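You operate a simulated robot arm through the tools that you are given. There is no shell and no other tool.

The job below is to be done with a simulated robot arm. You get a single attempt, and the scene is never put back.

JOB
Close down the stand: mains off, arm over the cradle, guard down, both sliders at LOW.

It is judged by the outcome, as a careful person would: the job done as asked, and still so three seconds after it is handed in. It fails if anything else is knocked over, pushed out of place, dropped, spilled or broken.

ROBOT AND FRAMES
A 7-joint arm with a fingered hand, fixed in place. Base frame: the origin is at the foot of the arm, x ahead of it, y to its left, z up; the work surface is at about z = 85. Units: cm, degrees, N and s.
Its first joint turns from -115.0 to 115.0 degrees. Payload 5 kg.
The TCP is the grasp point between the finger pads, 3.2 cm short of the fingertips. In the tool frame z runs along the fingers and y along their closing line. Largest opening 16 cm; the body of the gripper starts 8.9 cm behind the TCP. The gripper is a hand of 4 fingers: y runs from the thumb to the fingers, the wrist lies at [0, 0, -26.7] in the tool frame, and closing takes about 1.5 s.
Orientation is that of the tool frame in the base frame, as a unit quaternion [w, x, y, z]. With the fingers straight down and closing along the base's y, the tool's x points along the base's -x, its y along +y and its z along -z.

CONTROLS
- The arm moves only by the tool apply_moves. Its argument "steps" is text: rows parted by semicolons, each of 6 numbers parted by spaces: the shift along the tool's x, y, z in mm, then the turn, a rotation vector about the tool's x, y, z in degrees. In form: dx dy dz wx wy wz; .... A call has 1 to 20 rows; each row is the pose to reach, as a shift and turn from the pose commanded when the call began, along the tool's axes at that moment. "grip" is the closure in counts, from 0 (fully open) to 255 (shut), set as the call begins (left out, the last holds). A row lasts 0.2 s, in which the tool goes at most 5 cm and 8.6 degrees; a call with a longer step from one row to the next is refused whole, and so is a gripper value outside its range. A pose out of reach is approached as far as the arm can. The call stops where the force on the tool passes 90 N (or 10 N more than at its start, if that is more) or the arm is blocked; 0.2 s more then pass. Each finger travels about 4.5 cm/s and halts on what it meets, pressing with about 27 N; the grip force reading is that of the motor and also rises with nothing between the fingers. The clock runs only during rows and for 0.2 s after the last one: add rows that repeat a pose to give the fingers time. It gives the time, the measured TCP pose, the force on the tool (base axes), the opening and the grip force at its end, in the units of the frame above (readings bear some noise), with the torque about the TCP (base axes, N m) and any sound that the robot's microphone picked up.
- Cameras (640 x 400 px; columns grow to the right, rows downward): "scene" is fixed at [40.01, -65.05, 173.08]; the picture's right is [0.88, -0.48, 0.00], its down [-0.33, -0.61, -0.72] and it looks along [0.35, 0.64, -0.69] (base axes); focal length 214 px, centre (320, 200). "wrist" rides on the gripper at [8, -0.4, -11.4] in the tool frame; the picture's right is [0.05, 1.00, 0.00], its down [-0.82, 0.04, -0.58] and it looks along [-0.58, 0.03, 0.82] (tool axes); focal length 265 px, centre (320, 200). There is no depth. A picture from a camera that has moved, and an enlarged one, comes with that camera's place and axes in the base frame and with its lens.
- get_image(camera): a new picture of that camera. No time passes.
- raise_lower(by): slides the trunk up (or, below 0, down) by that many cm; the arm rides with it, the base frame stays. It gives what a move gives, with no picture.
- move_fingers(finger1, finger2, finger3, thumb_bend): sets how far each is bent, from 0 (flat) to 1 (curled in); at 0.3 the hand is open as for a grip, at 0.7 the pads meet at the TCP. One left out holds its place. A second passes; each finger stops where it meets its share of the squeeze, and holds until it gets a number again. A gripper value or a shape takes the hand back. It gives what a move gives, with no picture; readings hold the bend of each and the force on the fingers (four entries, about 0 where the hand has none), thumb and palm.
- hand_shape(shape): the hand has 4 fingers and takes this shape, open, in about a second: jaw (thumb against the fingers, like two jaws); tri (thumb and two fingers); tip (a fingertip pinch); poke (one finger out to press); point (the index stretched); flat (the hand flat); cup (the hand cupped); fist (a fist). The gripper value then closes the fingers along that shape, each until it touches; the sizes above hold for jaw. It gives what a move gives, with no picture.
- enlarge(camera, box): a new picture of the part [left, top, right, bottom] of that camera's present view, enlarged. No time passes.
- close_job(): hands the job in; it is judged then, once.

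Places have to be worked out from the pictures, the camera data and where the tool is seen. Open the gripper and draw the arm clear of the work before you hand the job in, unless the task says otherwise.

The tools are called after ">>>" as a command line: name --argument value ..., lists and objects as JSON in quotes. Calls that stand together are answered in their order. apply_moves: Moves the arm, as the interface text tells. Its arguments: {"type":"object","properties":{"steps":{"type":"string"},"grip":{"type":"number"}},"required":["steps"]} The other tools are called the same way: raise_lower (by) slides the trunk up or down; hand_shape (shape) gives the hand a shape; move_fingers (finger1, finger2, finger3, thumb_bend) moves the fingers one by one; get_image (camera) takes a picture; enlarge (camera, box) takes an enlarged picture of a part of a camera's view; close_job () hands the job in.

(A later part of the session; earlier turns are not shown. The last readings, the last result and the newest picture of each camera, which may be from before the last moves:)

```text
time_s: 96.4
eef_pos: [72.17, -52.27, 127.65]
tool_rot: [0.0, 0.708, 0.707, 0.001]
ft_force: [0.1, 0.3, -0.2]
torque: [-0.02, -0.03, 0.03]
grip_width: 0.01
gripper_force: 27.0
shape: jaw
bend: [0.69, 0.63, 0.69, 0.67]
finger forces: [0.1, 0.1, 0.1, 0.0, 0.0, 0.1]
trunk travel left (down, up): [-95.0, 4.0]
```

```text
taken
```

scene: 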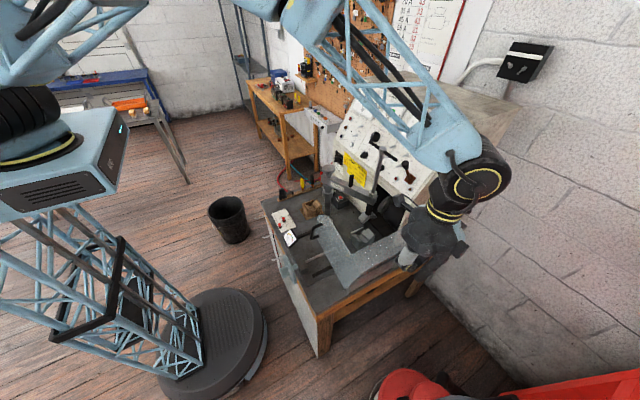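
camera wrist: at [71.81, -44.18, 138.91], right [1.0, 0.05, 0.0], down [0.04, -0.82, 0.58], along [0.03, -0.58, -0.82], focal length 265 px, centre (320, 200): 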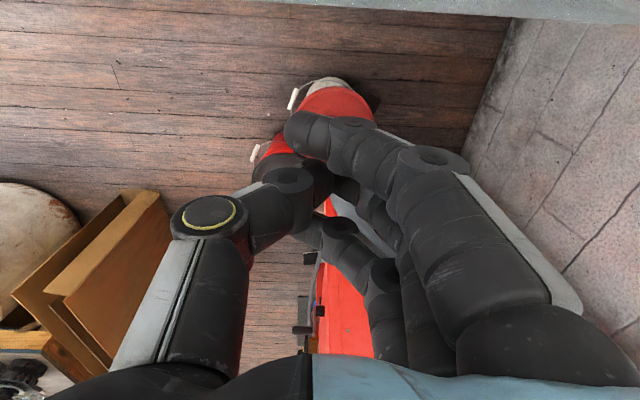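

The guard's top edge is at about y = -43.5, well clear of the hand. I'll lower to z ≈ 111 on the outside, then push gently toward +y.

>>> apply_moves --steps "0 0 40 0 0 0; 0 0 80 0 0 0; 0 0 120 0 0 0; 0 0 150 0 0 0; 0 0 165 0 0 0; 0 0 165 0 0 0"

>>> apply_moves --steps "15 0 0 0 0 0; 30 0 0 0 0 0; 42 0 0 0 0 0; 50 0 0 0 0 0; 56 0 0 0 0 0; 62 0 0 0 0 0; 68 0 0 0 0 0; 68 0 0 0 0 0"

>>> get_image --camera "wrist"

>>> enlarge --camera "scene" --box '[260, 150, 500, 310]'

```text
time_s: 97.8
eef_pos: [72.26, -52.1, 111.13]
tool_rot: [0.0, 0.707, 0.707, 0.001]
ft_force: [0.1, 0.0, -0.3]
torque: [-0.02, -0.01, 0.01]
grip_width: 0.01
gripper_force: 26.9
shape: jaw
bend: [0.69, 0.63, 0.69, 0.67]
finger forces: [0.0, 0.1, 0.0, 0.0, 0.0, 0.1]
trunk travel left (down, up): [-95.0, 4.0]
```

```text
time_s: 99.6
eef_pos: [72.1, -45.24, 111.19]
tool_rot: [0.0, 0.707, 0.707, 0.0]
ft_force: [-0.1, -0.7, -0.3]
torque: [0.0, 0.02, 0.0]
grip_width: 0.01
gripper_force: 27.0
shape: jaw
bend: [0.69, 0.63, 0.69, 0.67]
finger forces: [0.3, 0.0, 0.0, 0.0, 0.0, 0.1]
trunk travel left (down, up): [-95.0, 4.0]
```

```text
taken
camera wrist: at [71.8, -37.14, 122.37], right [1.0, 0.05, 0.0], down [0.04, -0.82, 0.58], along [0.03, -0.58, -0.82], focal length 265 px, centre (320, 200)
```

wrist: 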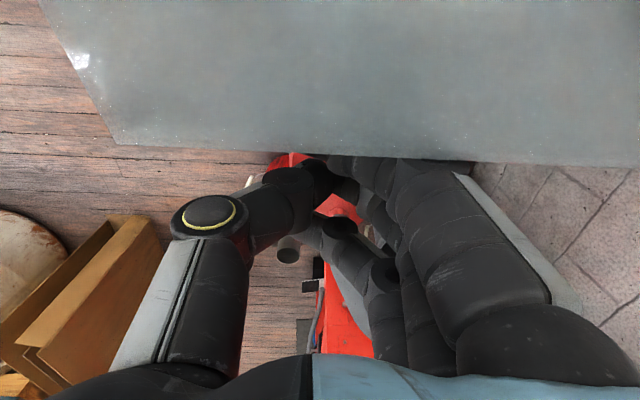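

```text
2.50 times, centred on (380, 230) of scene
camera zoom: at [40.01, -65.05, 173.08], right [0.88, -0.48, 0.0], down [-0.33, -0.61, -0.72], along [0.35, 0.64, -0.69], focal length 536 px, centre (170, 125)
```

zoom: 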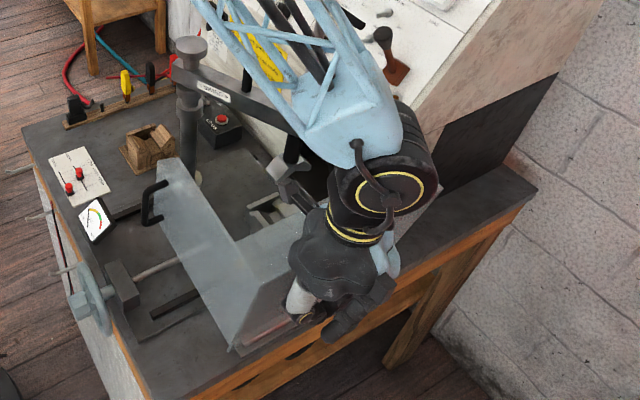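

Contact is just starting (finger 1 reads 0.3 N). I'll push slowly another 4 cm and watch the forces.

>>> apply_moves --steps "6 0 0 0 0 0; 12 0 0 0 0 0; 18 0 0 0 0 0; 24 0 0 0 0 0; 30 0 0 0 0 0; 36 0 0 0 0 0; 40 0 0 0 0 0; 40 0 0 0 0 0"

>>> enlarge --camera "scene" --box '[260, 150, 500, 310]'

>>> get_image --camera "wrist"

```text
time_s: 101.4
eef_pos: [72.1, -41.28, 111.11]
tool_rot: [0.0, 0.708, 0.706, 0.0]
ft_force: [-0.4, -0.2, 0.0]
torque: [0.01, 0.02, 0.02]
grip_width: 0.0
gripper_force: 27.1
shape: jaw
bend: [0.69, 0.63, 0.69, 0.67]
finger forces: [0.0, 0.1, 0.0, 0.0, 0.0, 0.0]
trunk travel left (down, up): [-95.0, 4.0]
```

```text
2.50 times, centred on (380, 230) of scene
camera zoom: at [40.01, -65.05, 173.08], right [0.88, -0.48, 0.0], down [-0.33, -0.61, -0.72], along [0.35, 0.64, -0.69], focal length 536 px, centre (170, 125)
```

zoom: 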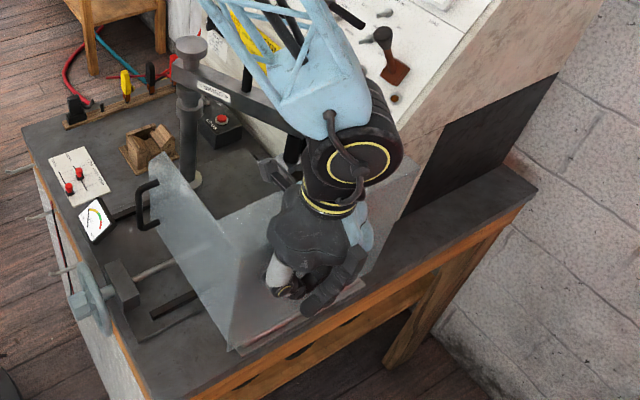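

```text
taken
camera wrist: at [71.73, -33.23, 122.34], right [1.0, 0.05, 0.0], down [0.04, -0.82, 0.58], along [0.03, -0.58, -0.82], focal length 265 px, centre (320, 200)
```

wrist: 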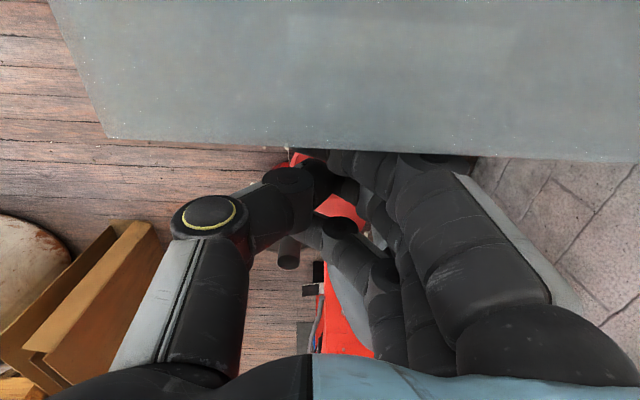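

The guard follows the hand with almost no force. I'll continue 2 cm at a time until the force shows it's seated.

>>> apply_moves --steps "5 0 0 0 0 0; 10 0 0 0 0 0; 15 0 0 0 0 0; 20 0 0 0 0 0; 20 0 0 0 0 0"

>>> enlarge --camera "scene" --box '[290, 190, 450, 300]'

```text
time_s: 102.6
eef_pos: [72.03, -40.61, 111.04]
tool_rot: [-0.001, 0.709, 0.705, 0.001]
ft_force: [0.8, -53.0, 5.3]
torque: [1.42, -0.12, -1.57]
grip_width: 0.0
gripper_force: 26.7
shape: jaw
bend: [0.69, 0.63, 0.69, 0.67]
finger forces: [52.7, 0.0, 0.1, 0.0, 0.0, 0.0]
trunk travel left (down, up): [-95.0, 4.0]
```

```text
3.64 times, centred on (370, 245) of scene
camera zoom: at [40.01, -65.05, 173.08], right [0.88, -0.48, 0.0], down [-0.33, -0.61, -0.72], along [0.35, 0.64, -0.69], focal length 780 px, centre (138, 36)
```

zoom: 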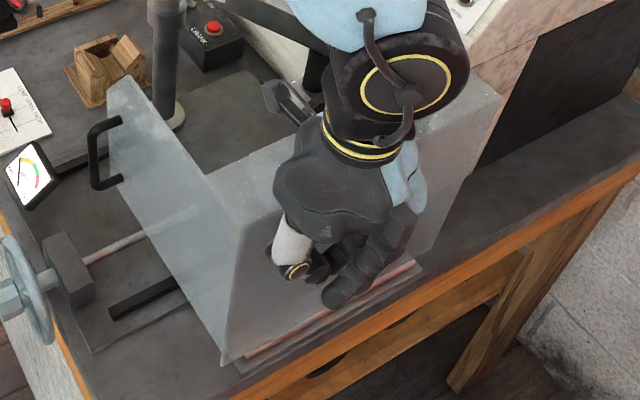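

Finger 1 reads 53 N and the hand stopped, with the guard's side now essentially vertical above its hinge, so it's on its stop. I'll back away at once and inspect.

>>> apply_moves --steps "-20 0 0 0 0 0; -60 0 0 0 0 0; -100 0 0 0 0 0; -120 0 -30 0 0 0; -120 0 -80 0 0 0; -120 0 -130 0 0 0; -120 0 -180 0 0 0; -120 0 -230 0 0 0; -120 0 -280 0 0 0; -120 0 -330 0 0 0; -120 0 -350 0 0 0; -120 0 -350 0 0 0"

>>> get_image --camera "scene"

>>> enlarge --camera "scene" --box '[290, 190, 450, 300]'

>>> get_image --camera "wrist"

```text
time_s: 105.2
eef_pos: [72.33, -51.71, 146.37]
tool_rot: [0.0, 0.708, 0.706, 0.001]
ft_force: [-0.9, -0.4, -0.2]
torque: [0.01, 0.0, 0.0]
grip_width: 0.02
gripper_force: 26.9
shape: jaw
bend: [0.69, 0.63, 0.69, 0.67]
finger forces: [0.1, 0.0, 0.2, 0.1, 0.1, 0.1]
trunk travel left (down, up): [-95.0, 4.0]
```

```text
taken
```

scene: 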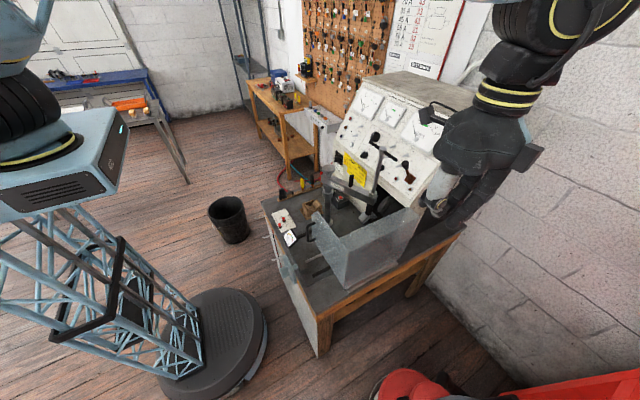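

```text
3.64 times, centred on (370, 245) of scene
camera zoom: at [40.01, -65.05, 173.08], right [0.88, -0.48, 0.0], down [-0.33, -0.61, -0.72], along [0.35, 0.64, -0.69], focal length 780 px, centre (138, 36)
```

zoom: 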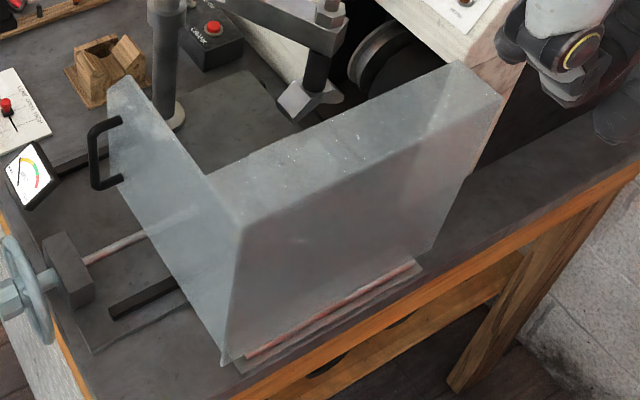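

```text
taken
camera wrist: at [71.94, -43.71, 157.59], right [1.0, 0.05, 0.0], down [0.04, -0.82, 0.58], along [0.03, -0.58, -0.82], focal length 265 px, centre (320, 200)
```

wrist: 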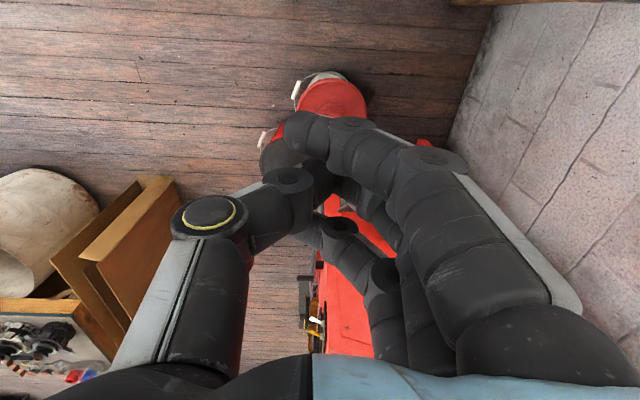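

The guard now stands upright with its front panel over the slot area. I'll zoom in to make sure its bottom edge is fully down.

>>> enlarge --camera "scene" --box '[300, 200, 370, 300]'

>>> enlarge --camera "scene" --box '[340, 190, 440, 300]'

```text
4.00 times, centred on (335, 250) of scene
camera zoom: at [40.01, -65.05, 173.08], right [0.88, -0.48, 0.0], down [-0.33, -0.61, -0.72], along [0.35, 0.64, -0.69], focal length 858 px, centre (260, 0)
```

zoom: 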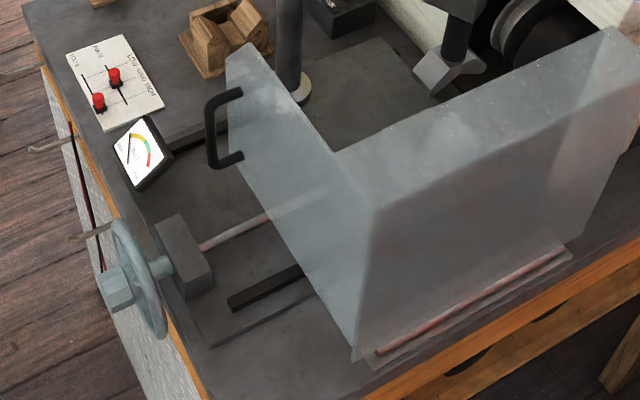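

```text
3.64 times, centred on (390, 245) of scene
camera zoom: at [40.01, -65.05, 173.08], right [0.88, -0.48, 0.0], down [-0.33, -0.61, -0.72], along [0.35, 0.64, -0.69], focal length 780 px, centre (66, 36)
```

zoom: 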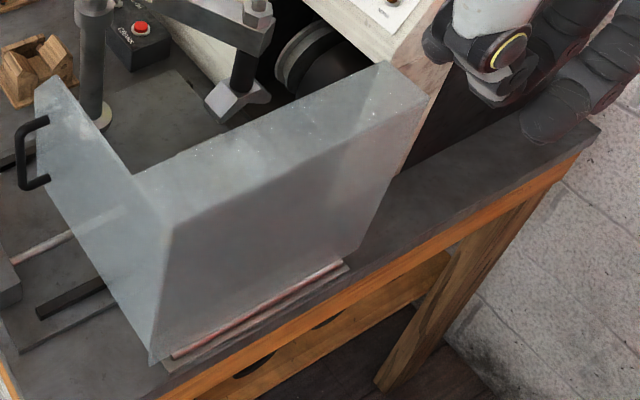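

The panel's bottom edge is level at z ≈ 89.7 along its whole length, so the guard is fully down. Next are the sliders: I'll travel high (z ≈ 146) over to the slider plate near (57, 8).

>>> apply_moves --steps "44 -11 0 0 0 0; 88 -22 0 0 0 0; 132 -33 0 0 0 0; 176 -44 0 0 0 0; 220 -55 0 0 0 0; 264 -66 0 0 0 0; 308 -77 0 0 0 0; 352 -88 0 0 0 0; 396 -99 0 0 0 0; 440 -110 0 0 0 0; 484 -121 0 0 0 0; 528 -132 0 0 0 0; 567 -143 0 0 0 0; 567 -143 0 0 0 0"

>>> hand_shape --shape "poke"

>>> get_image --camera "wrist"

>>> get_image --camera "scene"

```text
time_s: 108.2
eef_pos: [57.58, 5.17, 145.6]
tool_rot: [0.0, 0.708, 0.706, -0.001]
ft_force: [0.7, -0.3, -0.7]
torque: [0.06, 0.0, 0.0]
grip_width: 0.0
gripper_force: 26.6
shape: jaw
bend: [0.69, 0.63, 0.69, 0.67]
finger forces: [0.1, 0.1, 0.0, 0.0, 0.0, 0.0]
trunk travel left (down, up): [-95.0, 4.0]
```

```text
time_s: 109.1
eef_pos: [57.7, 5.23, 145.64]
tool_rot: [0.0, 0.707, 0.707, 0.0]
ft_force: [0.0, 0.5, -0.2]
torque: [0.02, 0.01, 0.0]
grip_width: 0.02
gripper_force: 0.0
shape: poke
bend: [1.0, 1.0, 1.0, 0.47]
finger forces: [0.1, 0.0, 0.1, 0.1, 0.0, 0.1]
trunk travel left (down, up): [-95.0, 4.0]
```

```text
taken
camera wrist: at [57.25, 13.3, 156.89], right [1.0, 0.05, 0.0], down [0.04, -0.82, 0.58], along [0.03, -0.58, -0.82], focal length 265 px, centre (320, 200)
```

wrist: 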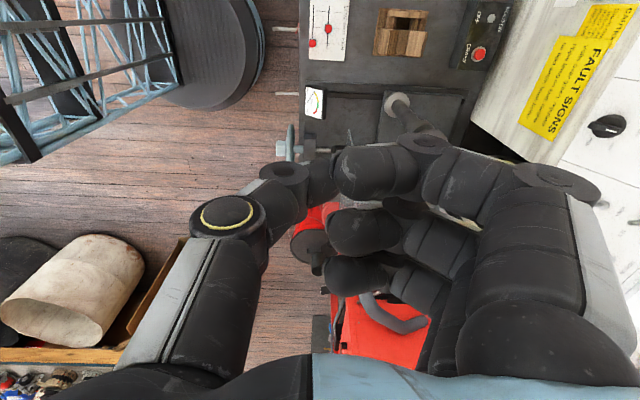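

```text
taken
```

scene: 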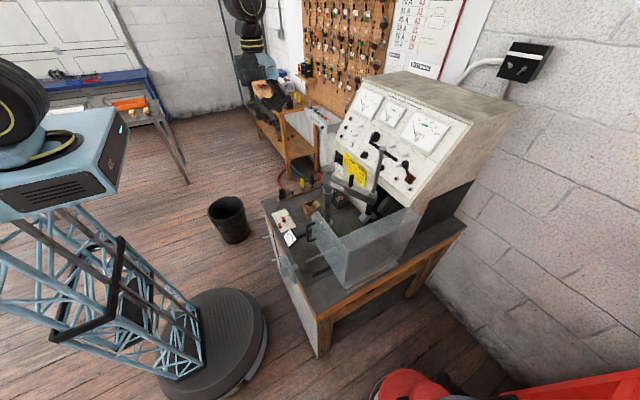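

In this hand "poke" curls all the fingers, which isn't useful here. I'll try "point", which should stretch the index only.

>>> hand_shape --shape "point"

>>> get_image --camera "wrist"

>>> enlarge --camera "scene" --box '[200, 40, 330, 140]'

```text
time_s: 110.0
eef_pos: [57.63, 5.32, 145.68]
tool_rot: [0.001, 0.708, 0.706, 0.001]
ft_force: [-0.6, 0.3, 0.4]
torque: [0.02, -0.01, -0.06]
grip_width: 15.25
gripper_force: 0.1
shape: point
bend: [0.3, 1.0, 1.0, 0.54]
finger forces: [0.0, 0.0, 0.0, 0.0, 0.1, 0.0]
trunk travel left (down, up): [-95.0, 4.0]
```

```text
taken
camera wrist: at [57.24, 13.32, 156.89], right [1.0, 0.05, 0.0], down [0.04, -0.82, 0.58], along [0.03, -0.58, -0.82], focal length 265 px, centre (320, 200)
```

wrist: 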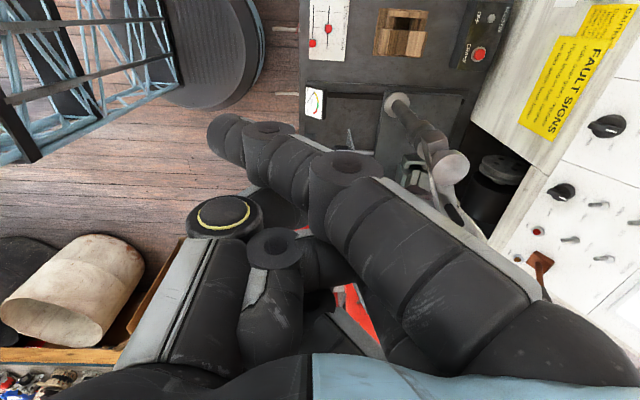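

```text
4.00 times, centred on (265, 90) of scene
camera zoom: at [40.01, -65.05, 173.08], right [0.88, -0.48, 0.0], down [-0.33, -0.61, -0.72], along [0.35, 0.64, -0.69], focal length 858 px, centre (540, 640)
```

zoom: 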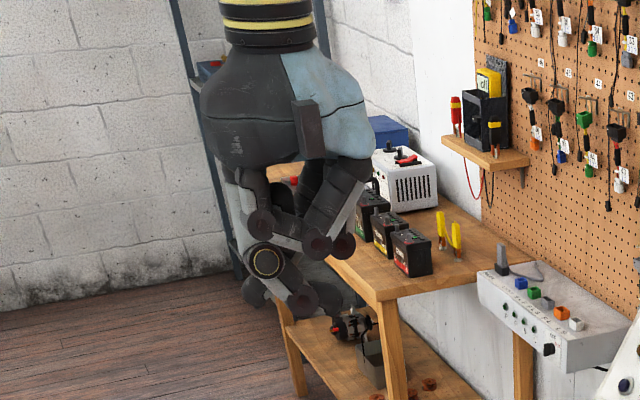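

The fingers may still be settling, so I'll let half a second pass and look again.

>>> apply_moves --steps "0 0 0 0 0 0; 0 0 0 0 0 0; 0 0 0 0 0 0"

>>> get_image --camera "wrist"

>>> enlarge --camera "scene" --box '[220, 60, 310, 130]'

```text
time_s: 110.8
eef_pos: [57.55, 5.33, 145.55]
tool_rot: [-0.001, 0.707, 0.707, 0.0]
ft_force: [0.4, 0.2, -1.0]
torque: [0.02, 0.01, -0.02]
grip_width: 15.22
gripper_force: 0.0
shape: point
bend: [0.3, 1.0, 1.0, 0.54]
finger forces: [0.0, 0.0, 0.0, 0.0, 0.0, 0.0]
trunk travel left (down, up): [-95.0, 4.0]
```

```text
taken
camera wrist: at [57.24, 13.33, 156.89], right [1.0, 0.05, 0.0], down [0.04, -0.82, 0.58], along [0.03, -0.58, -0.82], focal length 265 px, centre (320, 200)
```

wrist: 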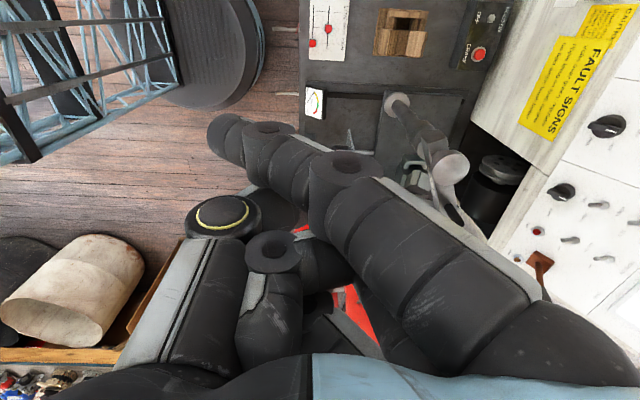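

```text
5.71 times, centred on (265, 95) of scene
camera zoom: at [40.01, -65.05, 173.08], right [0.88, -0.48, 0.0], down [-0.33, -0.61, -0.72], along [0.35, 0.64, -0.69], focal length 1226 px, centre (634, 800)
```

zoom: 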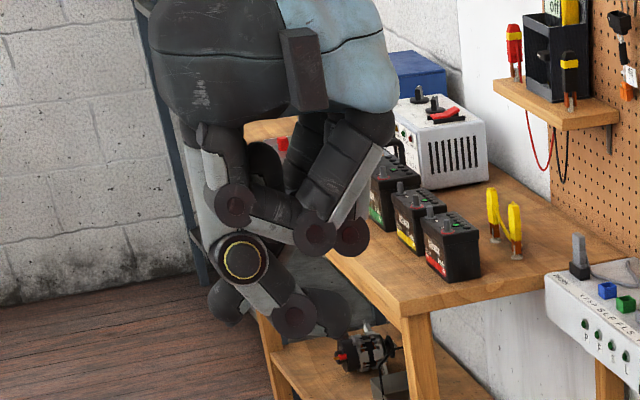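

"Point" leans the index oddly across the hand. I'll try "tip", a thumb-and-index pinch that could straddle each small knob along its slot.

>>> hand_shape --shape "tip"

>>> apply_moves --steps "0 0 0 0 0 0; 0 0 0 0 0 0; 0 0 0 0 0 0"

>>> get_image --camera "wrist"

>>> enlarge --camera "scene" --box '[220, 60, 310, 130]'

```text
time_s: 111.7
eef_pos: [57.52, 5.42, 145.63]
tool_rot: [0.001, 0.708, 0.707, 0.001]
ft_force: [0.4, -0.2, -0.7]
torque: [0.03, -0.01, 0.02]
grip_width: 16.0
gripper_force: 0.1
shape: tip
bend: [0.01, 0.3, 0.01, 0.3]
finger forces: [0.1, 0.1, 0.0, 0.0, 0.1, 0.1]
trunk travel left (down, up): [-95.0, 4.0]
```

```text
time_s: 112.5
eef_pos: [57.69, 5.21, 145.64]
tool_rot: [0.0, 0.708, 0.706, 0.0]
ft_force: [-0.3, 0.3, 0.0]
torque: [-0.03, 0.0, -0.02]
grip_width: 16.0
gripper_force: 0.0
shape: tip
bend: [0.01, 0.3, 0.01, 0.3]
finger forces: [0.0, 0.0, 0.1, 0.0, 0.1, 0.0]
trunk travel left (down, up): [-95.0, 4.0]
```

```text
taken
camera wrist: at [57.24, 13.33, 156.89], right [1.0, 0.05, 0.0], down [0.04, -0.82, 0.58], along [0.03, -0.58, -0.82], focal length 265 px, centre (320, 200)
```

wrist: 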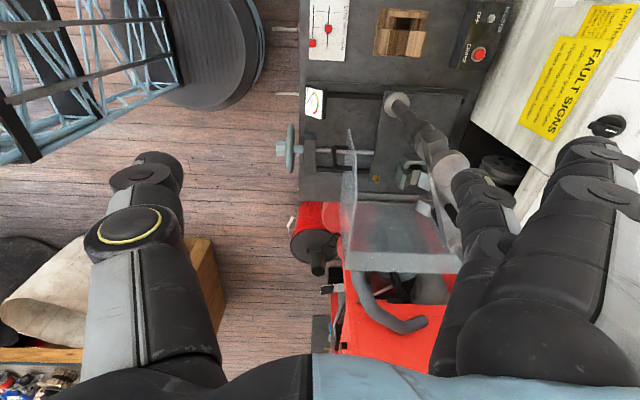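

```text
5.71 times, centred on (265, 95) of scene
camera zoom: at [40.01, -65.05, 173.08], right [0.88, -0.48, 0.0], down [-0.33, -0.61, -0.72], along [0.35, 0.64, -0.69], focal length 1226 px, centre (634, 800)
```

zoom: 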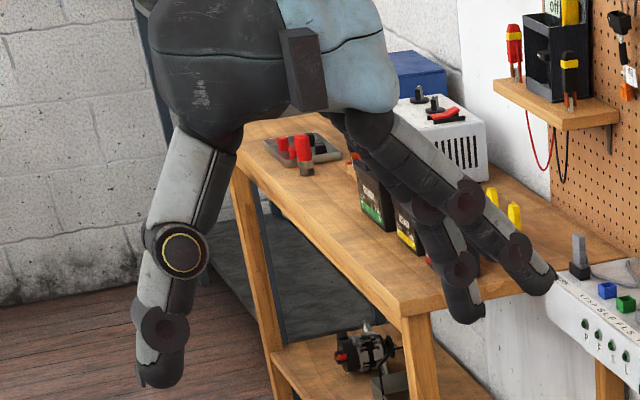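

"Tip" shows the middle finger opposes the thumb. I'll curl fingers 1 and 3 away, set the middle finger and thumb as a narrow fork, and turn the hand back to neutral so the fork straddles a knob along y.

>>> move_fingers --finger1 1.0 --finger3 1.0 --finger2 0.6 --thumb_bend 0.6

>>> apply_moves --steps "0 0 0 0 0 -8; 0 0 0 0 0 -16; 0 0 0 0 0 -24; 0 0 0 0 0 -32; 0 0 0 0 0 -40; 0 0 0 0 0 -48; 0 0 0 0 0 -56; 0 0 0 0 0 -64; 0 0 0 0 0 -72; 0 0 0 0 0 -80; 0 0 0 0 0 -88; 0 0 0 0 0 -90; 0 0 0 0 0 -90"

>>> get_image --camera "wrist"

>>> enlarge --camera "scene" --box '[220, 60, 330, 150]'

```text
time_s: 113.5
eef_pos: [57.54, 5.23, 145.69]
tool_rot: [0.0, 0.707, 0.707, 0.0]
ft_force: [-0.1, 0.2, 0.2]
torque: [0.03, -0.02, -0.01]
grip_width: 5.52
gripper_force: 0.0
shape: fingers
bend: [1.0, 0.6, 1.0, 0.6]
finger forces: [0.0, 0.0, 0.0, 0.1, 0.1, 0.1]
trunk travel left (down, up): [-95.0, 4.0]
```

```text
time_s: 116.3
eef_pos: [57.79, 5.41, 146.24]
tool_rot: [0.0, 0.0, 1.0, 0.0]
ft_force: [-0.2, 0.3, 0.1]
torque: [0.0, -0.01, -0.02]
grip_width: 5.54
gripper_force: 0.1
shape: fingers
bend: [1.0, 0.6, 1.0, 0.6]
finger forces: [0.0, 0.0, 0.0, 0.1, 0.0, 0.0]
trunk travel left (down, up): [-95.0, 4.0]
```

```text
taken
camera wrist: at [49.8, 4.97, 157.44], right [-0.05, 1.0, 0.0], down [0.82, 0.04, 0.58], along [0.58, 0.03, -0.82], focal length 265 px, centre (320, 200)
```

wrist: 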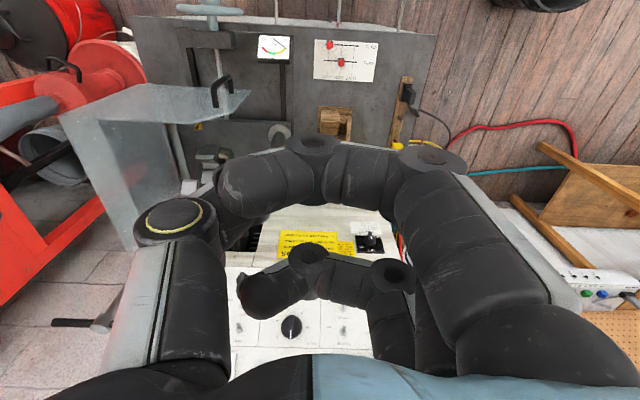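

```text
4.44 times, centred on (275, 105) of scene
camera zoom: at [40.01, -65.05, 173.08], right [0.88, -0.48, 0.0], down [-0.33, -0.61, -0.72], along [0.35, 0.64, -0.69], focal length 953 px, centre (520, 622)
```

zoom: 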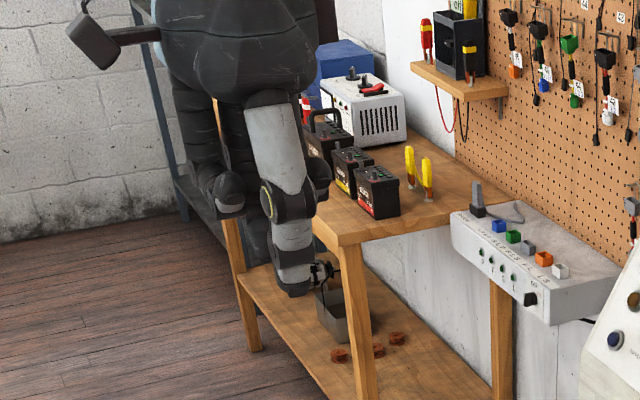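

The curled fingers block the view. I'll set fingers 1 and 3 back to open (0.3), which puts them 8 cm to the +y side where nothing stands, and keep the middle finger and thumb as the narrow fork.

>>> move_fingers --finger1 0.3 --finger3 0.3 --finger2 0.62 --thumb_bend 0.62

>>> get_image --camera "wrist"

>>> enlarge --camera "wrist" --box '[280, 20, 440, 120]'

```text
time_s: 117.3
eef_pos: [57.76, 5.39, 146.07]
tool_rot: [-0.001, 0.0, 1.0, 0.001]
ft_force: [-0.4, -1.2, 0.1]
torque: [-0.02, 0.0, 0.0]
grip_width: 10.7
gripper_force: 0.1
shape: fingers
bend: [0.3, 0.62, 0.3, 0.62]
finger forces: [0.0, 0.1, 0.0, 0.0, 0.0, 0.0]
trunk travel left (down, up): [-95.0, 4.0]
```

```text
taken
camera wrist: at [49.79, 4.98, 157.44], right [-0.05, 1.0, 0.0], down [0.82, 0.04, 0.58], along [0.58, 0.03, -0.82], focal length 265 px, centre (320, 200)
```

wrist: 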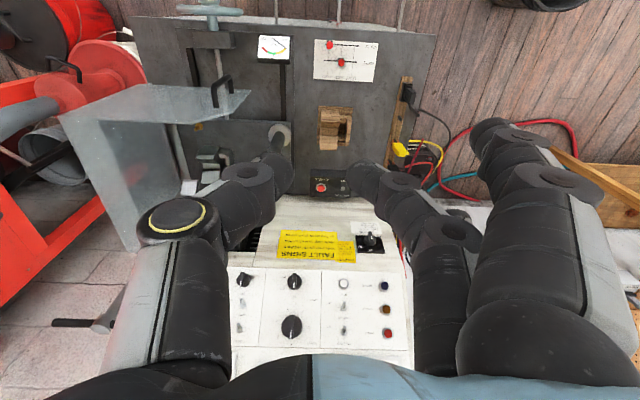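

```text
4.00 times, centred on (360, 70) of wrist
camera zoom: at [49.79, 4.98, 157.44], right [-0.05, 1.0, 0.0], down [0.82, 0.04, 0.58], along [0.58, 0.03, -0.82], focal length 1062 px, centre (160, 720)
```

zoom: 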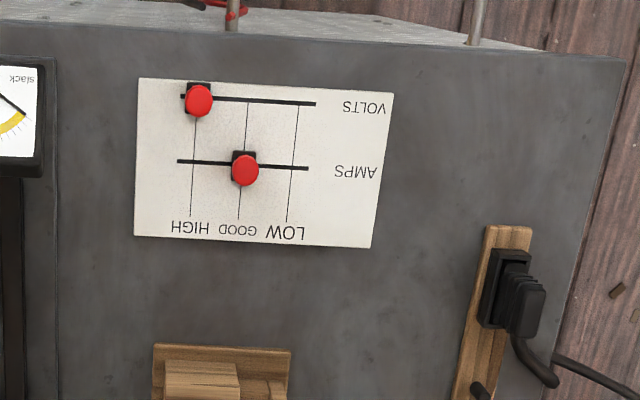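

The fork gap is about 3.5 cm and in clear view. The AMPS knob is at (59.0, 10.6) with LOW at y ≈ 13.5; the VOLTS knob is at (55.8, 7.5) with LOW at y ≈ 13.45. I'll lower over AMPS to z = 102 first.

>>> apply_moves --steps "-2 10 45 0 0 0; -4 20 90 0 0 0; -6 30 135 0 0 0; -8 40 180 0 0 0; -10 46 225 0 0 0; -12 52 270 0 0 0; -12 52 315 0 0 0; -12 52 360 0 0 0; -12 52 400 0 0 0; -12 52 440 0 0 0; -12 52 440 0 0 0"

>>> get_image --camera "wrist"

>>> enlarge --camera "wrist" --box '[240, 80, 440, 205]'

>>> enlarge --camera "scene" --box '[230, 150, 350, 250]'

```text
time_s: 119.7
eef_pos: [58.91, 10.66, 102.23]
tool_rot: [0.001, 0.0, 1.0, 0.0]
ft_force: [0.1, -0.2, 0.2]
torque: [0.04, 0.0, 0.0]
grip_width: 10.72
gripper_force: 0.0
shape: fingers
bend: [0.3, 0.62, 0.3, 0.62]
finger forces: [0.1, 0.0, 0.0, 0.0, 0.0, 0.0]
trunk travel left (down, up): [-95.0, 4.0]
```

```text
taken
camera wrist: at [50.96, 10.25, 113.51], right [-0.05, 1.0, 0.0], down [0.81, 0.04, 0.58], along [0.58, 0.03, -0.82], focal length 265 px, centre (320, 200)
```

wrist: 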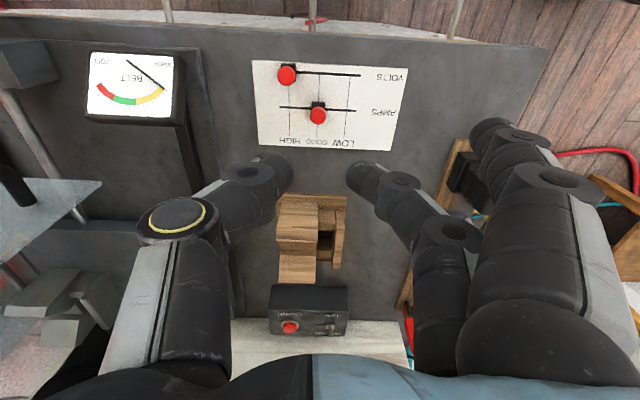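

```text
3.20 times, centred on (340, 142) of wrist
camera zoom: at [50.96, 10.25, 113.51], right [-0.05, 1.0, 0.0], down [0.81, 0.04, 0.58], along [0.58, 0.03, -0.82], focal length 849 px, centre (256, 384)
```

zoom: 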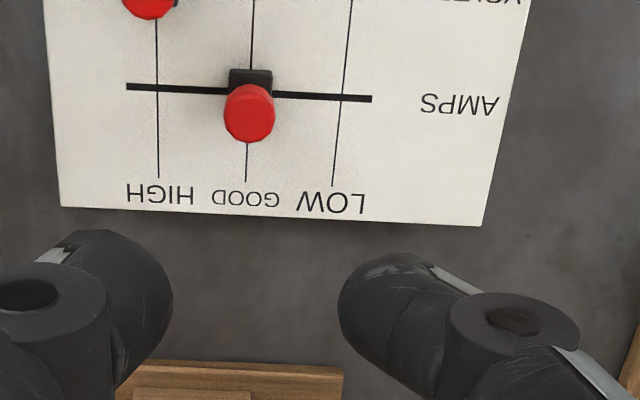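

```text
4.00 times, centred on (290, 200) of scene
camera zoom: at [40.01, -65.05, 173.08], right [0.88, -0.48, 0.0], down [-0.33, -0.61, -0.72], along [0.35, 0.64, -0.69], focal length 858 px, centre (440, 200)
```

zoom: 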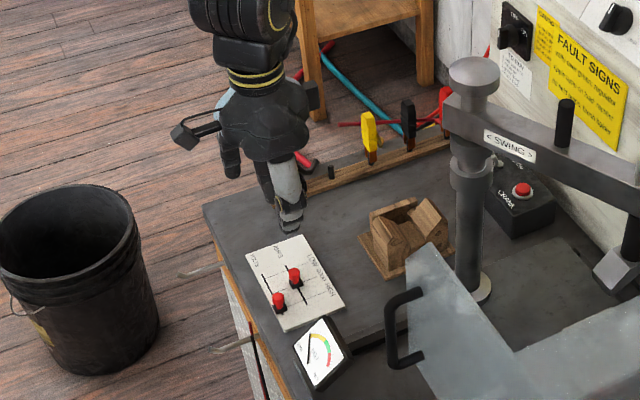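

The close view is clear: the AMPS slot is at x = 59.2, the knob at y = 10.5, LOW at y = 13.5 and the slot end at 14.4. I'll lower further in stages with the fork straddling the knob.

>>> apply_moves --steps "-1 0 20 0 0 0; -2 -1 40 0 0 0; -2 -1 60 0 0 0; -2 -1 60 0 0 0"

>>> enlarge --camera "wrist" --box '[220, 80, 420, 205]'

>>> enlarge --camera "scene" --box '[260, 180, 320, 240]'

```text
time_s: 120.7
eef_pos: [59.22, 10.43, 96.1]
tool_rot: [0.0, 0.001, 1.0, -0.001]
ft_force: [0.3, -0.4, -0.4]
torque: [0.02, -0.01, 0.0]
grip_width: 10.73
gripper_force: 0.0
shape: fingers
bend: [0.3, 0.62, 0.3, 0.62]
finger forces: [0.0, 0.0, 0.0, 0.0, 0.1, 0.0]
trunk travel left (down, up): [-95.0, 4.0]
```

```text
3.20 times, centred on (320, 142) of wrist
camera zoom: at [51.19, 9.93, 107.42], right [-0.05, 1.0, 0.0], down [0.82, 0.04, 0.58], along [0.58, 0.03, -0.82], focal length 849 px, centre (320, 384)
```

zoom: 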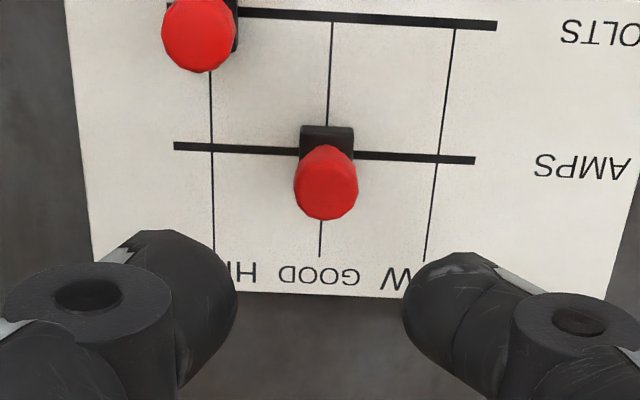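

```text
6.67 times, centred on (290, 210) of scene
camera zoom: at [40.01, -65.05, 173.08], right [0.88, -0.48, 0.0], down [-0.33, -0.61, -0.72], along [0.35, 0.64, -0.69], focal length 1430 px, centre (520, 133)
```

zoom: 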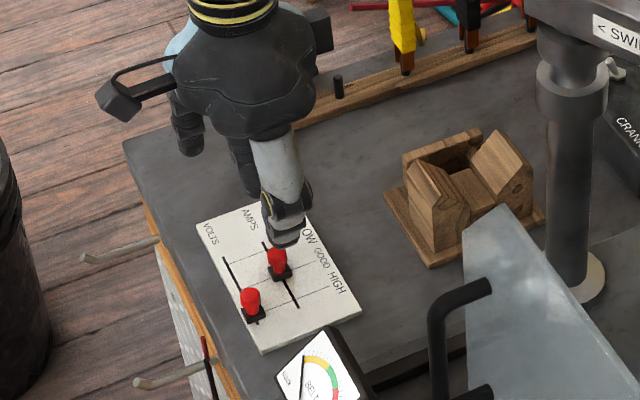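

The knob top is at about z = 87.8 and the fork is centred on it. I'll lower 4 cm more and check.

>>> apply_moves --steps "0 0 15 0 0 0; 0 0 28 0 0 0; 0 0 38 0 0 0; 0 0 38 0 0 0"

>>> enlarge --camera "wrist" --box '[220, 90, 420, 215]'

>>> enlarge --camera "scene" --box '[265, 190, 315, 235]'

```text
time_s: 121.7
eef_pos: [59.24, 10.47, 92.34]
tool_rot: [0.001, 0.0, 1.0, 0.0]
ft_force: [0.1, 0.3, -0.4]
torque: [-0.03, 0.03, 0.0]
grip_width: 10.73
gripper_force: 0.1
shape: fingers
bend: [0.3, 0.62, 0.3, 0.62]
finger forces: [0.1, 0.0, 0.0, 0.0, 0.0, 0.1]
trunk travel left (down, up): [-95.0, 4.0]
```

```text
3.20 times, centred on (320, 152) of wrist
camera zoom: at [51.23, 10.01, 103.54], right [-0.05, 1.0, 0.0], down [0.82, 0.04, 0.58], along [0.58, 0.03, -0.82], focal length 849 px, centre (320, 352)
```

zoom: 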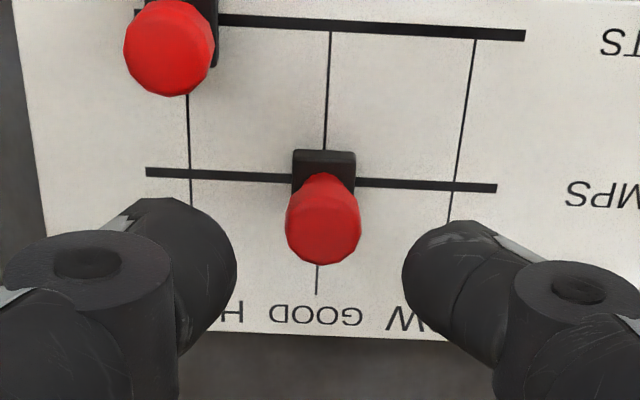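

```text
8.89 times, centred on (290, 212) of scene
camera zoom: at [40.01, -65.05, 173.08], right [0.88, -0.48, 0.0], down [-0.33, -0.61, -0.72], along [0.35, 0.64, -0.69], focal length 1906 px, centre (587, 89)
```

zoom: 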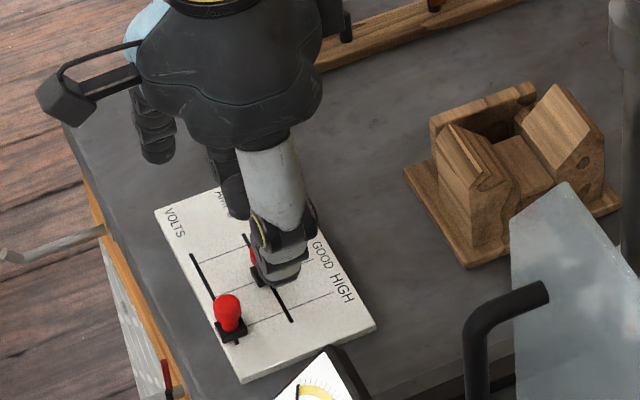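

The tips are beside the knob but still around its top height. I'll lower another 10 mm, then check the force.

>>> apply_moves --steps "0 0 5 0 0 0; 0 0 10 0 0 0; 0 0 10 0 0 0"

>>> enlarge --camera "wrist" --box '[220, 90, 420, 215]'

>>> enlarge --camera "scene" --box '[270, 195, 310, 225]'

```text
time_s: 122.5
eef_pos: [59.32, 10.4, 91.39]
tool_rot: [0.0, 0.0, 1.0, 0.0]
ft_force: [-0.5, 0.2, 0.1]
torque: [-0.02, 0.02, -0.01]
grip_width: 10.73
gripper_force: 0.0
shape: fingers
bend: [0.3, 0.62, 0.3, 0.62]
finger forces: [0.1, 0.1, 0.0, 0.0, 0.0, 0.0]
trunk travel left (down, up): [-95.0, 4.0]
```

```text
3.20 times, centred on (320, 152) of wrist
camera zoom: at [51.28, 10.0, 102.63], right [-0.05, 1.0, 0.0], down [0.82, 0.04, 0.58], along [0.58, 0.03, -0.82], focal length 849 px, centre (320, 352)
```

zoom: 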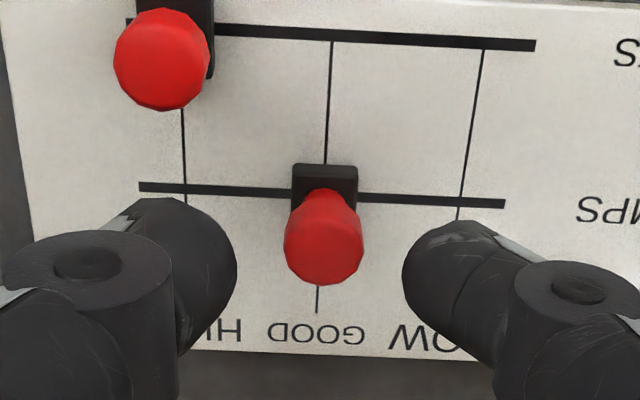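

```text
13.33 times, centred on (290, 210) of scene
camera zoom: at [40.01, -65.05, 173.08], right [0.88, -0.48, 0.0], down [-0.33, -0.61, -0.72], along [0.35, 0.64, -0.69], focal length 2860 px, centre (720, 67)
```

zoom: 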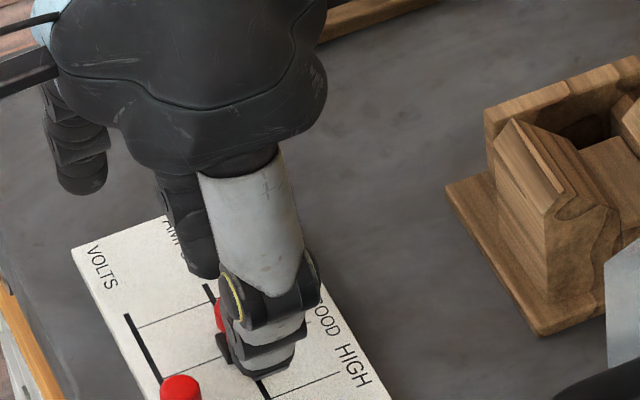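

The thumb tip is now at about z = 87. I'll lower 6 mm more for proper overlap with the knob and watch the force.

>>> apply_moves --steps "0 0 3 0 0 0; 0 0 6 0 0 0; 0 0 6 0 0 0"

```text
time_s: 123.3
eef_pos: [59.29, 10.44, 90.75]
tool_rot: [0.0, 0.0, 1.0, 0.0]
ft_force: [-0.4, -0.6, -0.4]
torque: [-0.02, -0.01, 0.01]
grip_width: 10.72
gripper_force: 0.0
shape: fingers
bend: [0.3, 0.62, 0.3, 0.62]
finger forces: [0.0, 0.0, 0.0, 0.0, 0.0, 0.0]
trunk travel left (down, up): [-95.0, 4.0]
```

No plate contact. I'll push AMPS toward +y by 25 mm of travel, slowly, and look.

>>> apply_moves --steps "0 5 0 0 0 0; 0 10 0 0 0 0; 0 15 0 0 0 0; 0 20 0 0 0 0; 0 25 0 0 0 0; 0 25 0 0 0 0"

>>> enlarge --camera "wrist" --box '[220, 90, 420, 215]'

```text
time_s: 124.7
eef_pos: [59.28, 13.02, 90.89]
tool_rot: [0.001, 0.002, 1.0, 0.0]
ft_force: [0.7, 0.0, 0.1]
torque: [0.02, 0.0, 0.02]
grip_width: 10.79
gripper_force: 0.2
shape: fingers
bend: [0.3, 0.62, 0.3, 0.62]
finger forces: [0.0, 0.0, 0.0, 0.0, 0.2, 0.0]
trunk travel left (down, up): [-95.0, 4.0]
```

```text
3.20 times, centred on (320, 152) of wrist
camera zoom: at [51.28, 12.69, 102.06], right [-0.05, 1.0, 0.0], down [0.82, 0.04, 0.58], along [0.58, 0.03, -0.82], focal length 849 px, centre (320, 352)
```

zoom: 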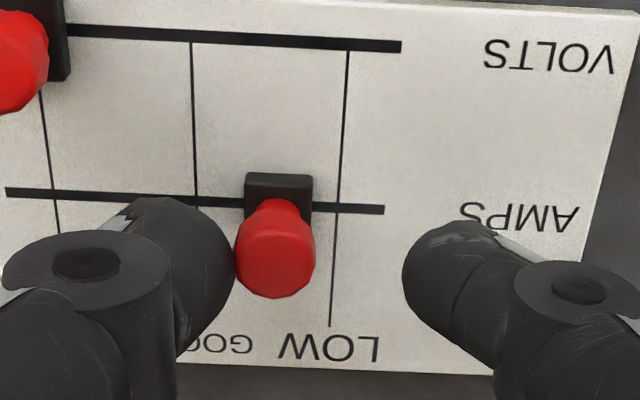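

AMPS is sliding easily, with about 1.3 cm left to the LOW line. I'll push 12 mm more.

>>> apply_moves --steps "0 4 0 0 0 0; 0 8 0 0 0 0; 0 12 0 0 0 0; 0 12 0 0 0 0"

>>> enlarge --camera "wrist" --box '[220, 90, 420, 215]'

```text
time_s: 125.7
eef_pos: [59.23, 14.29, 90.49]
tool_rot: [0.0, 0.001, 1.0, 0.0]
ft_force: [-0.6, -1.4, 0.2]
torque: [0.0, -0.01, 0.03]
grip_width: 10.74
gripper_force: 0.3
shape: fingers
bend: [0.3, 0.62, 0.3, 0.62]
finger forces: [0.0, 0.0, 0.1, 0.0, 0.2, 0.0]
trunk travel left (down, up): [-95.0, 4.0]
```

```text
3.20 times, centred on (320, 152) of wrist
camera zoom: at [51.3, 13.9, 101.96], right [-0.05, 1.0, 0.0], down [0.82, 0.04, 0.58], along [0.58, 0.03, -0.82], focal length 849 px, centre (320, 352)
```

zoom: 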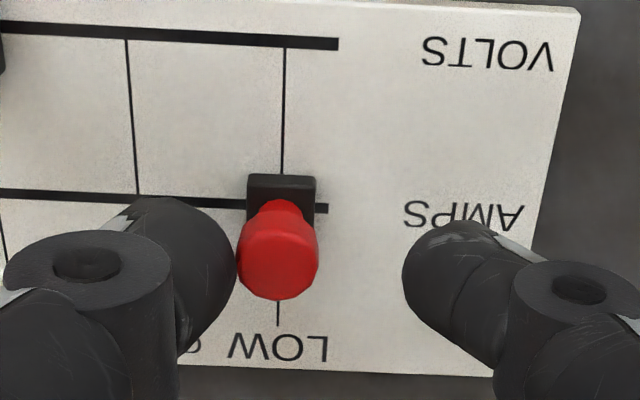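

AMPS is centred on the LOW line. I'll back the thumb off, lift, and move over the VOLTS knob.

>>> apply_moves --steps "0 -5 0 0 0 0; 0 -9 -10 0 0 0; 0 -9 -40 0 0 0; 0 -9 -75 0 0 0; 10 -30 -75 0 0 0; 22 -52 -75 0 0 0; 34 -68 -75 0 0 0; 34 -68 -75 0 0 0"

>>> get_image --camera "wrist"

>>> enlarge --camera "wrist" --box '[220, 70, 420, 195]'

```text
time_s: 127.5
eef_pos: [55.96, 7.48, 98.04]
tool_rot: [0.0, 0.0, 1.0, 0.0]
ft_force: [0.1, 1.1, 0.5]
torque: [0.03, -0.02, 0.05]
grip_width: 10.73
gripper_force: 0.1
shape: fingers
bend: [0.3, 0.62, 0.3, 0.62]
finger forces: [0.1, 0.0, 0.0, 0.0, 0.1, 0.0]
trunk travel left (down, up): [-95.0, 4.0]
```

```text
taken
camera wrist: at [48.09, 7.04, 109.46], right [-0.05, 1.0, 0.0], down [0.82, 0.04, 0.58], along [0.58, 0.03, -0.82], focal length 265 px, centre (320, 200)
```

wrist: 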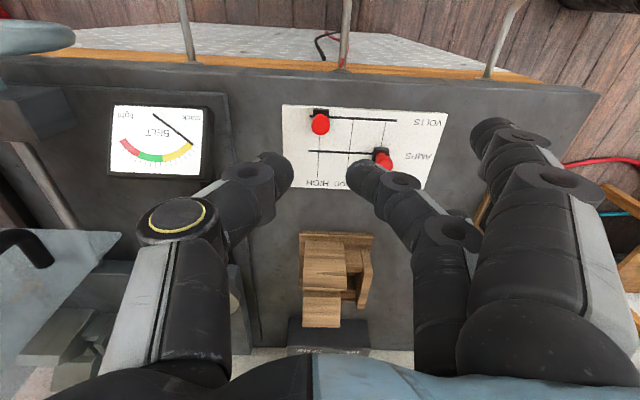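

```text
3.20 times, centred on (320, 132) of wrist
camera zoom: at [48.09, 7.04, 109.46], right [-0.05, 1.0, 0.0], down [0.82, 0.04, 0.58], along [0.58, 0.03, -0.82], focal length 849 px, centre (320, 416)
```

zoom: 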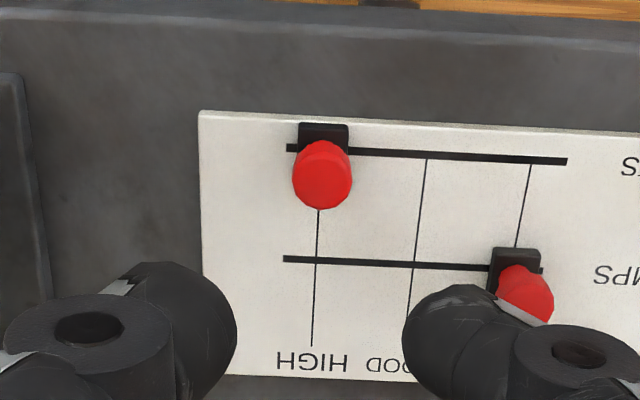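

The fork is centred on the VOLTS knob. Finger 3 would come down close to the AMPS knob, so I'll open fingers 1 and 3 further outward first.

>>> move_fingers --finger1 0.12 --finger3 0.12

>>> get_image --camera "wrist"

```text
time_s: 128.5
eef_pos: [55.96, 7.46, 98.3]
tool_rot: [0.001, 0.0, 1.0, 0.0]
ft_force: [-0.8, 0.3, -0.4]
torque: [0.02, 0.01, 0.0]
grip_width: 12.98
gripper_force: 0.1
shape: fingers
bend: [0.12, 0.62, 0.12, 0.62]
finger forces: [0.1, 0.0, 0.1, 0.0, 0.0, 0.0]
trunk travel left (down, up): [-95.0, 4.0]
```

```text
taken
camera wrist: at [48.11, 7.02, 109.46], right [-0.05, 1.0, 0.0], down [0.82, 0.04, 0.58], along [0.58, 0.03, -0.82], focal length 265 px, centre (320, 200)
```

wrist: 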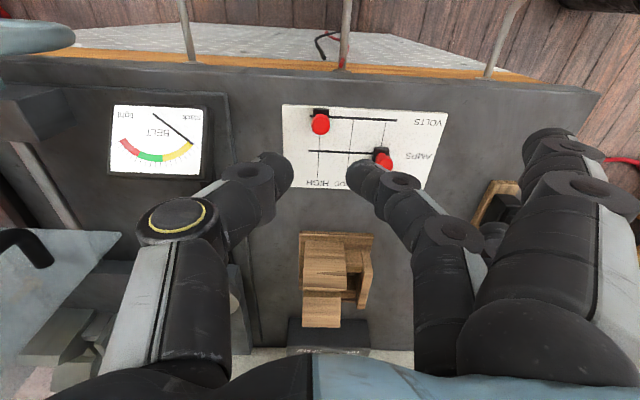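

Both outer fingers are well out of the way. I'll lower the fork over the VOLTS knob to the same height that worked for AMPS.

>>> apply_moves --steps "1 0 20 0 0 0; 1 0 40 0 0 0; 1 0 55 0 0 0; 1 0 66 0 0 0; 1 0 73 0 0 0; 1 0 73 0 0 0"

>>> enlarge --camera "wrist" --box '[220, 90, 420, 215]'

```text
time_s: 129.9
eef_pos: [55.83, 7.31, 91.09]
tool_rot: [0.0, 0.0, 1.0, 0.0]
ft_force: [-0.5, 1.1, -0.5]
torque: [0.01, -0.04, 0.0]
grip_width: 13.0
gripper_force: 0.0
shape: fingers
bend: [0.12, 0.62, 0.12, 0.62]
finger forces: [0.0, 0.1, 0.0, 0.0, 0.0, 0.0]
trunk travel left (down, up): [-95.0, 4.0]
```

```text
3.20 times, centred on (320, 152) of wrist
camera zoom: at [47.91, 7.06, 102.27], right [-0.05, 1.0, 0.0], down [0.82, 0.04, 0.58], along [0.58, 0.03, -0.82], focal length 849 px, centre (320, 352)
```

zoom: 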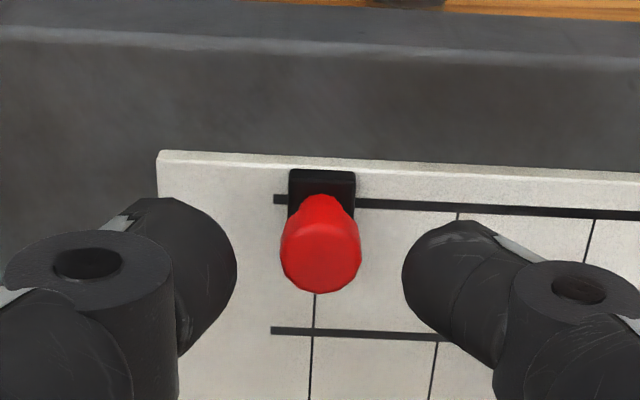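

The knob is straddled with no contact force. I'll push VOLTS toward +y by 55 mm of travel first.

>>> apply_moves --steps "0 6 0 0 0 0; 0 12 0 0 0 0; 0 18 0 0 0 0; 0 24 0 0 0 0; 0 30 0 0 0 0; 0 36 0 0 0 0; 0 42 0 0 0 0; 0 48 0 0 0 0; 0 55 0 0 0 0; 0 55 0 0 0 0"

>>> enlarge --camera "wrist" --box '[220, 90, 420, 215]'

```text
time_s: 132.1
eef_pos: [55.83, 13.14, 90.97]
tool_rot: [0.0, 0.001, 1.0, 0.0]
ft_force: [0.2, 0.2, 0.0]
torque: [-0.03, -0.01, -0.01]
grip_width: 13.01
gripper_force: 0.4
shape: fingers
bend: [0.12, 0.62, 0.12, 0.62]
finger forces: [0.0, 0.1, 0.0, 0.0, 0.2, 0.0]
trunk travel left (down, up): [-95.0, 4.0]
```

```text
3.20 times, centred on (320, 152) of wrist
camera zoom: at [47.83, 12.73, 102.16], right [-0.05, 1.0, 0.0], down [0.82, 0.04, 0.58], along [0.58, 0.03, -0.82], focal length 849 px, centre (320, 352)
```

zoom: 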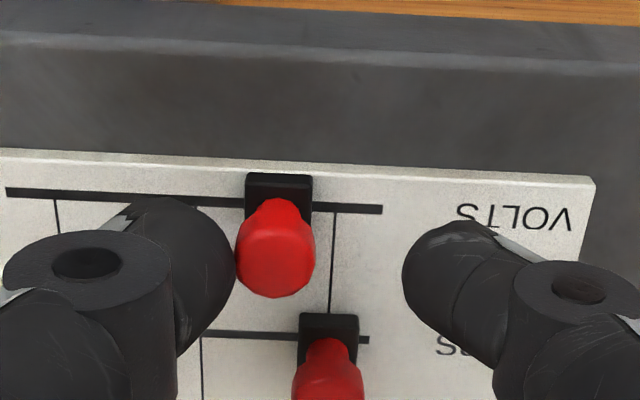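

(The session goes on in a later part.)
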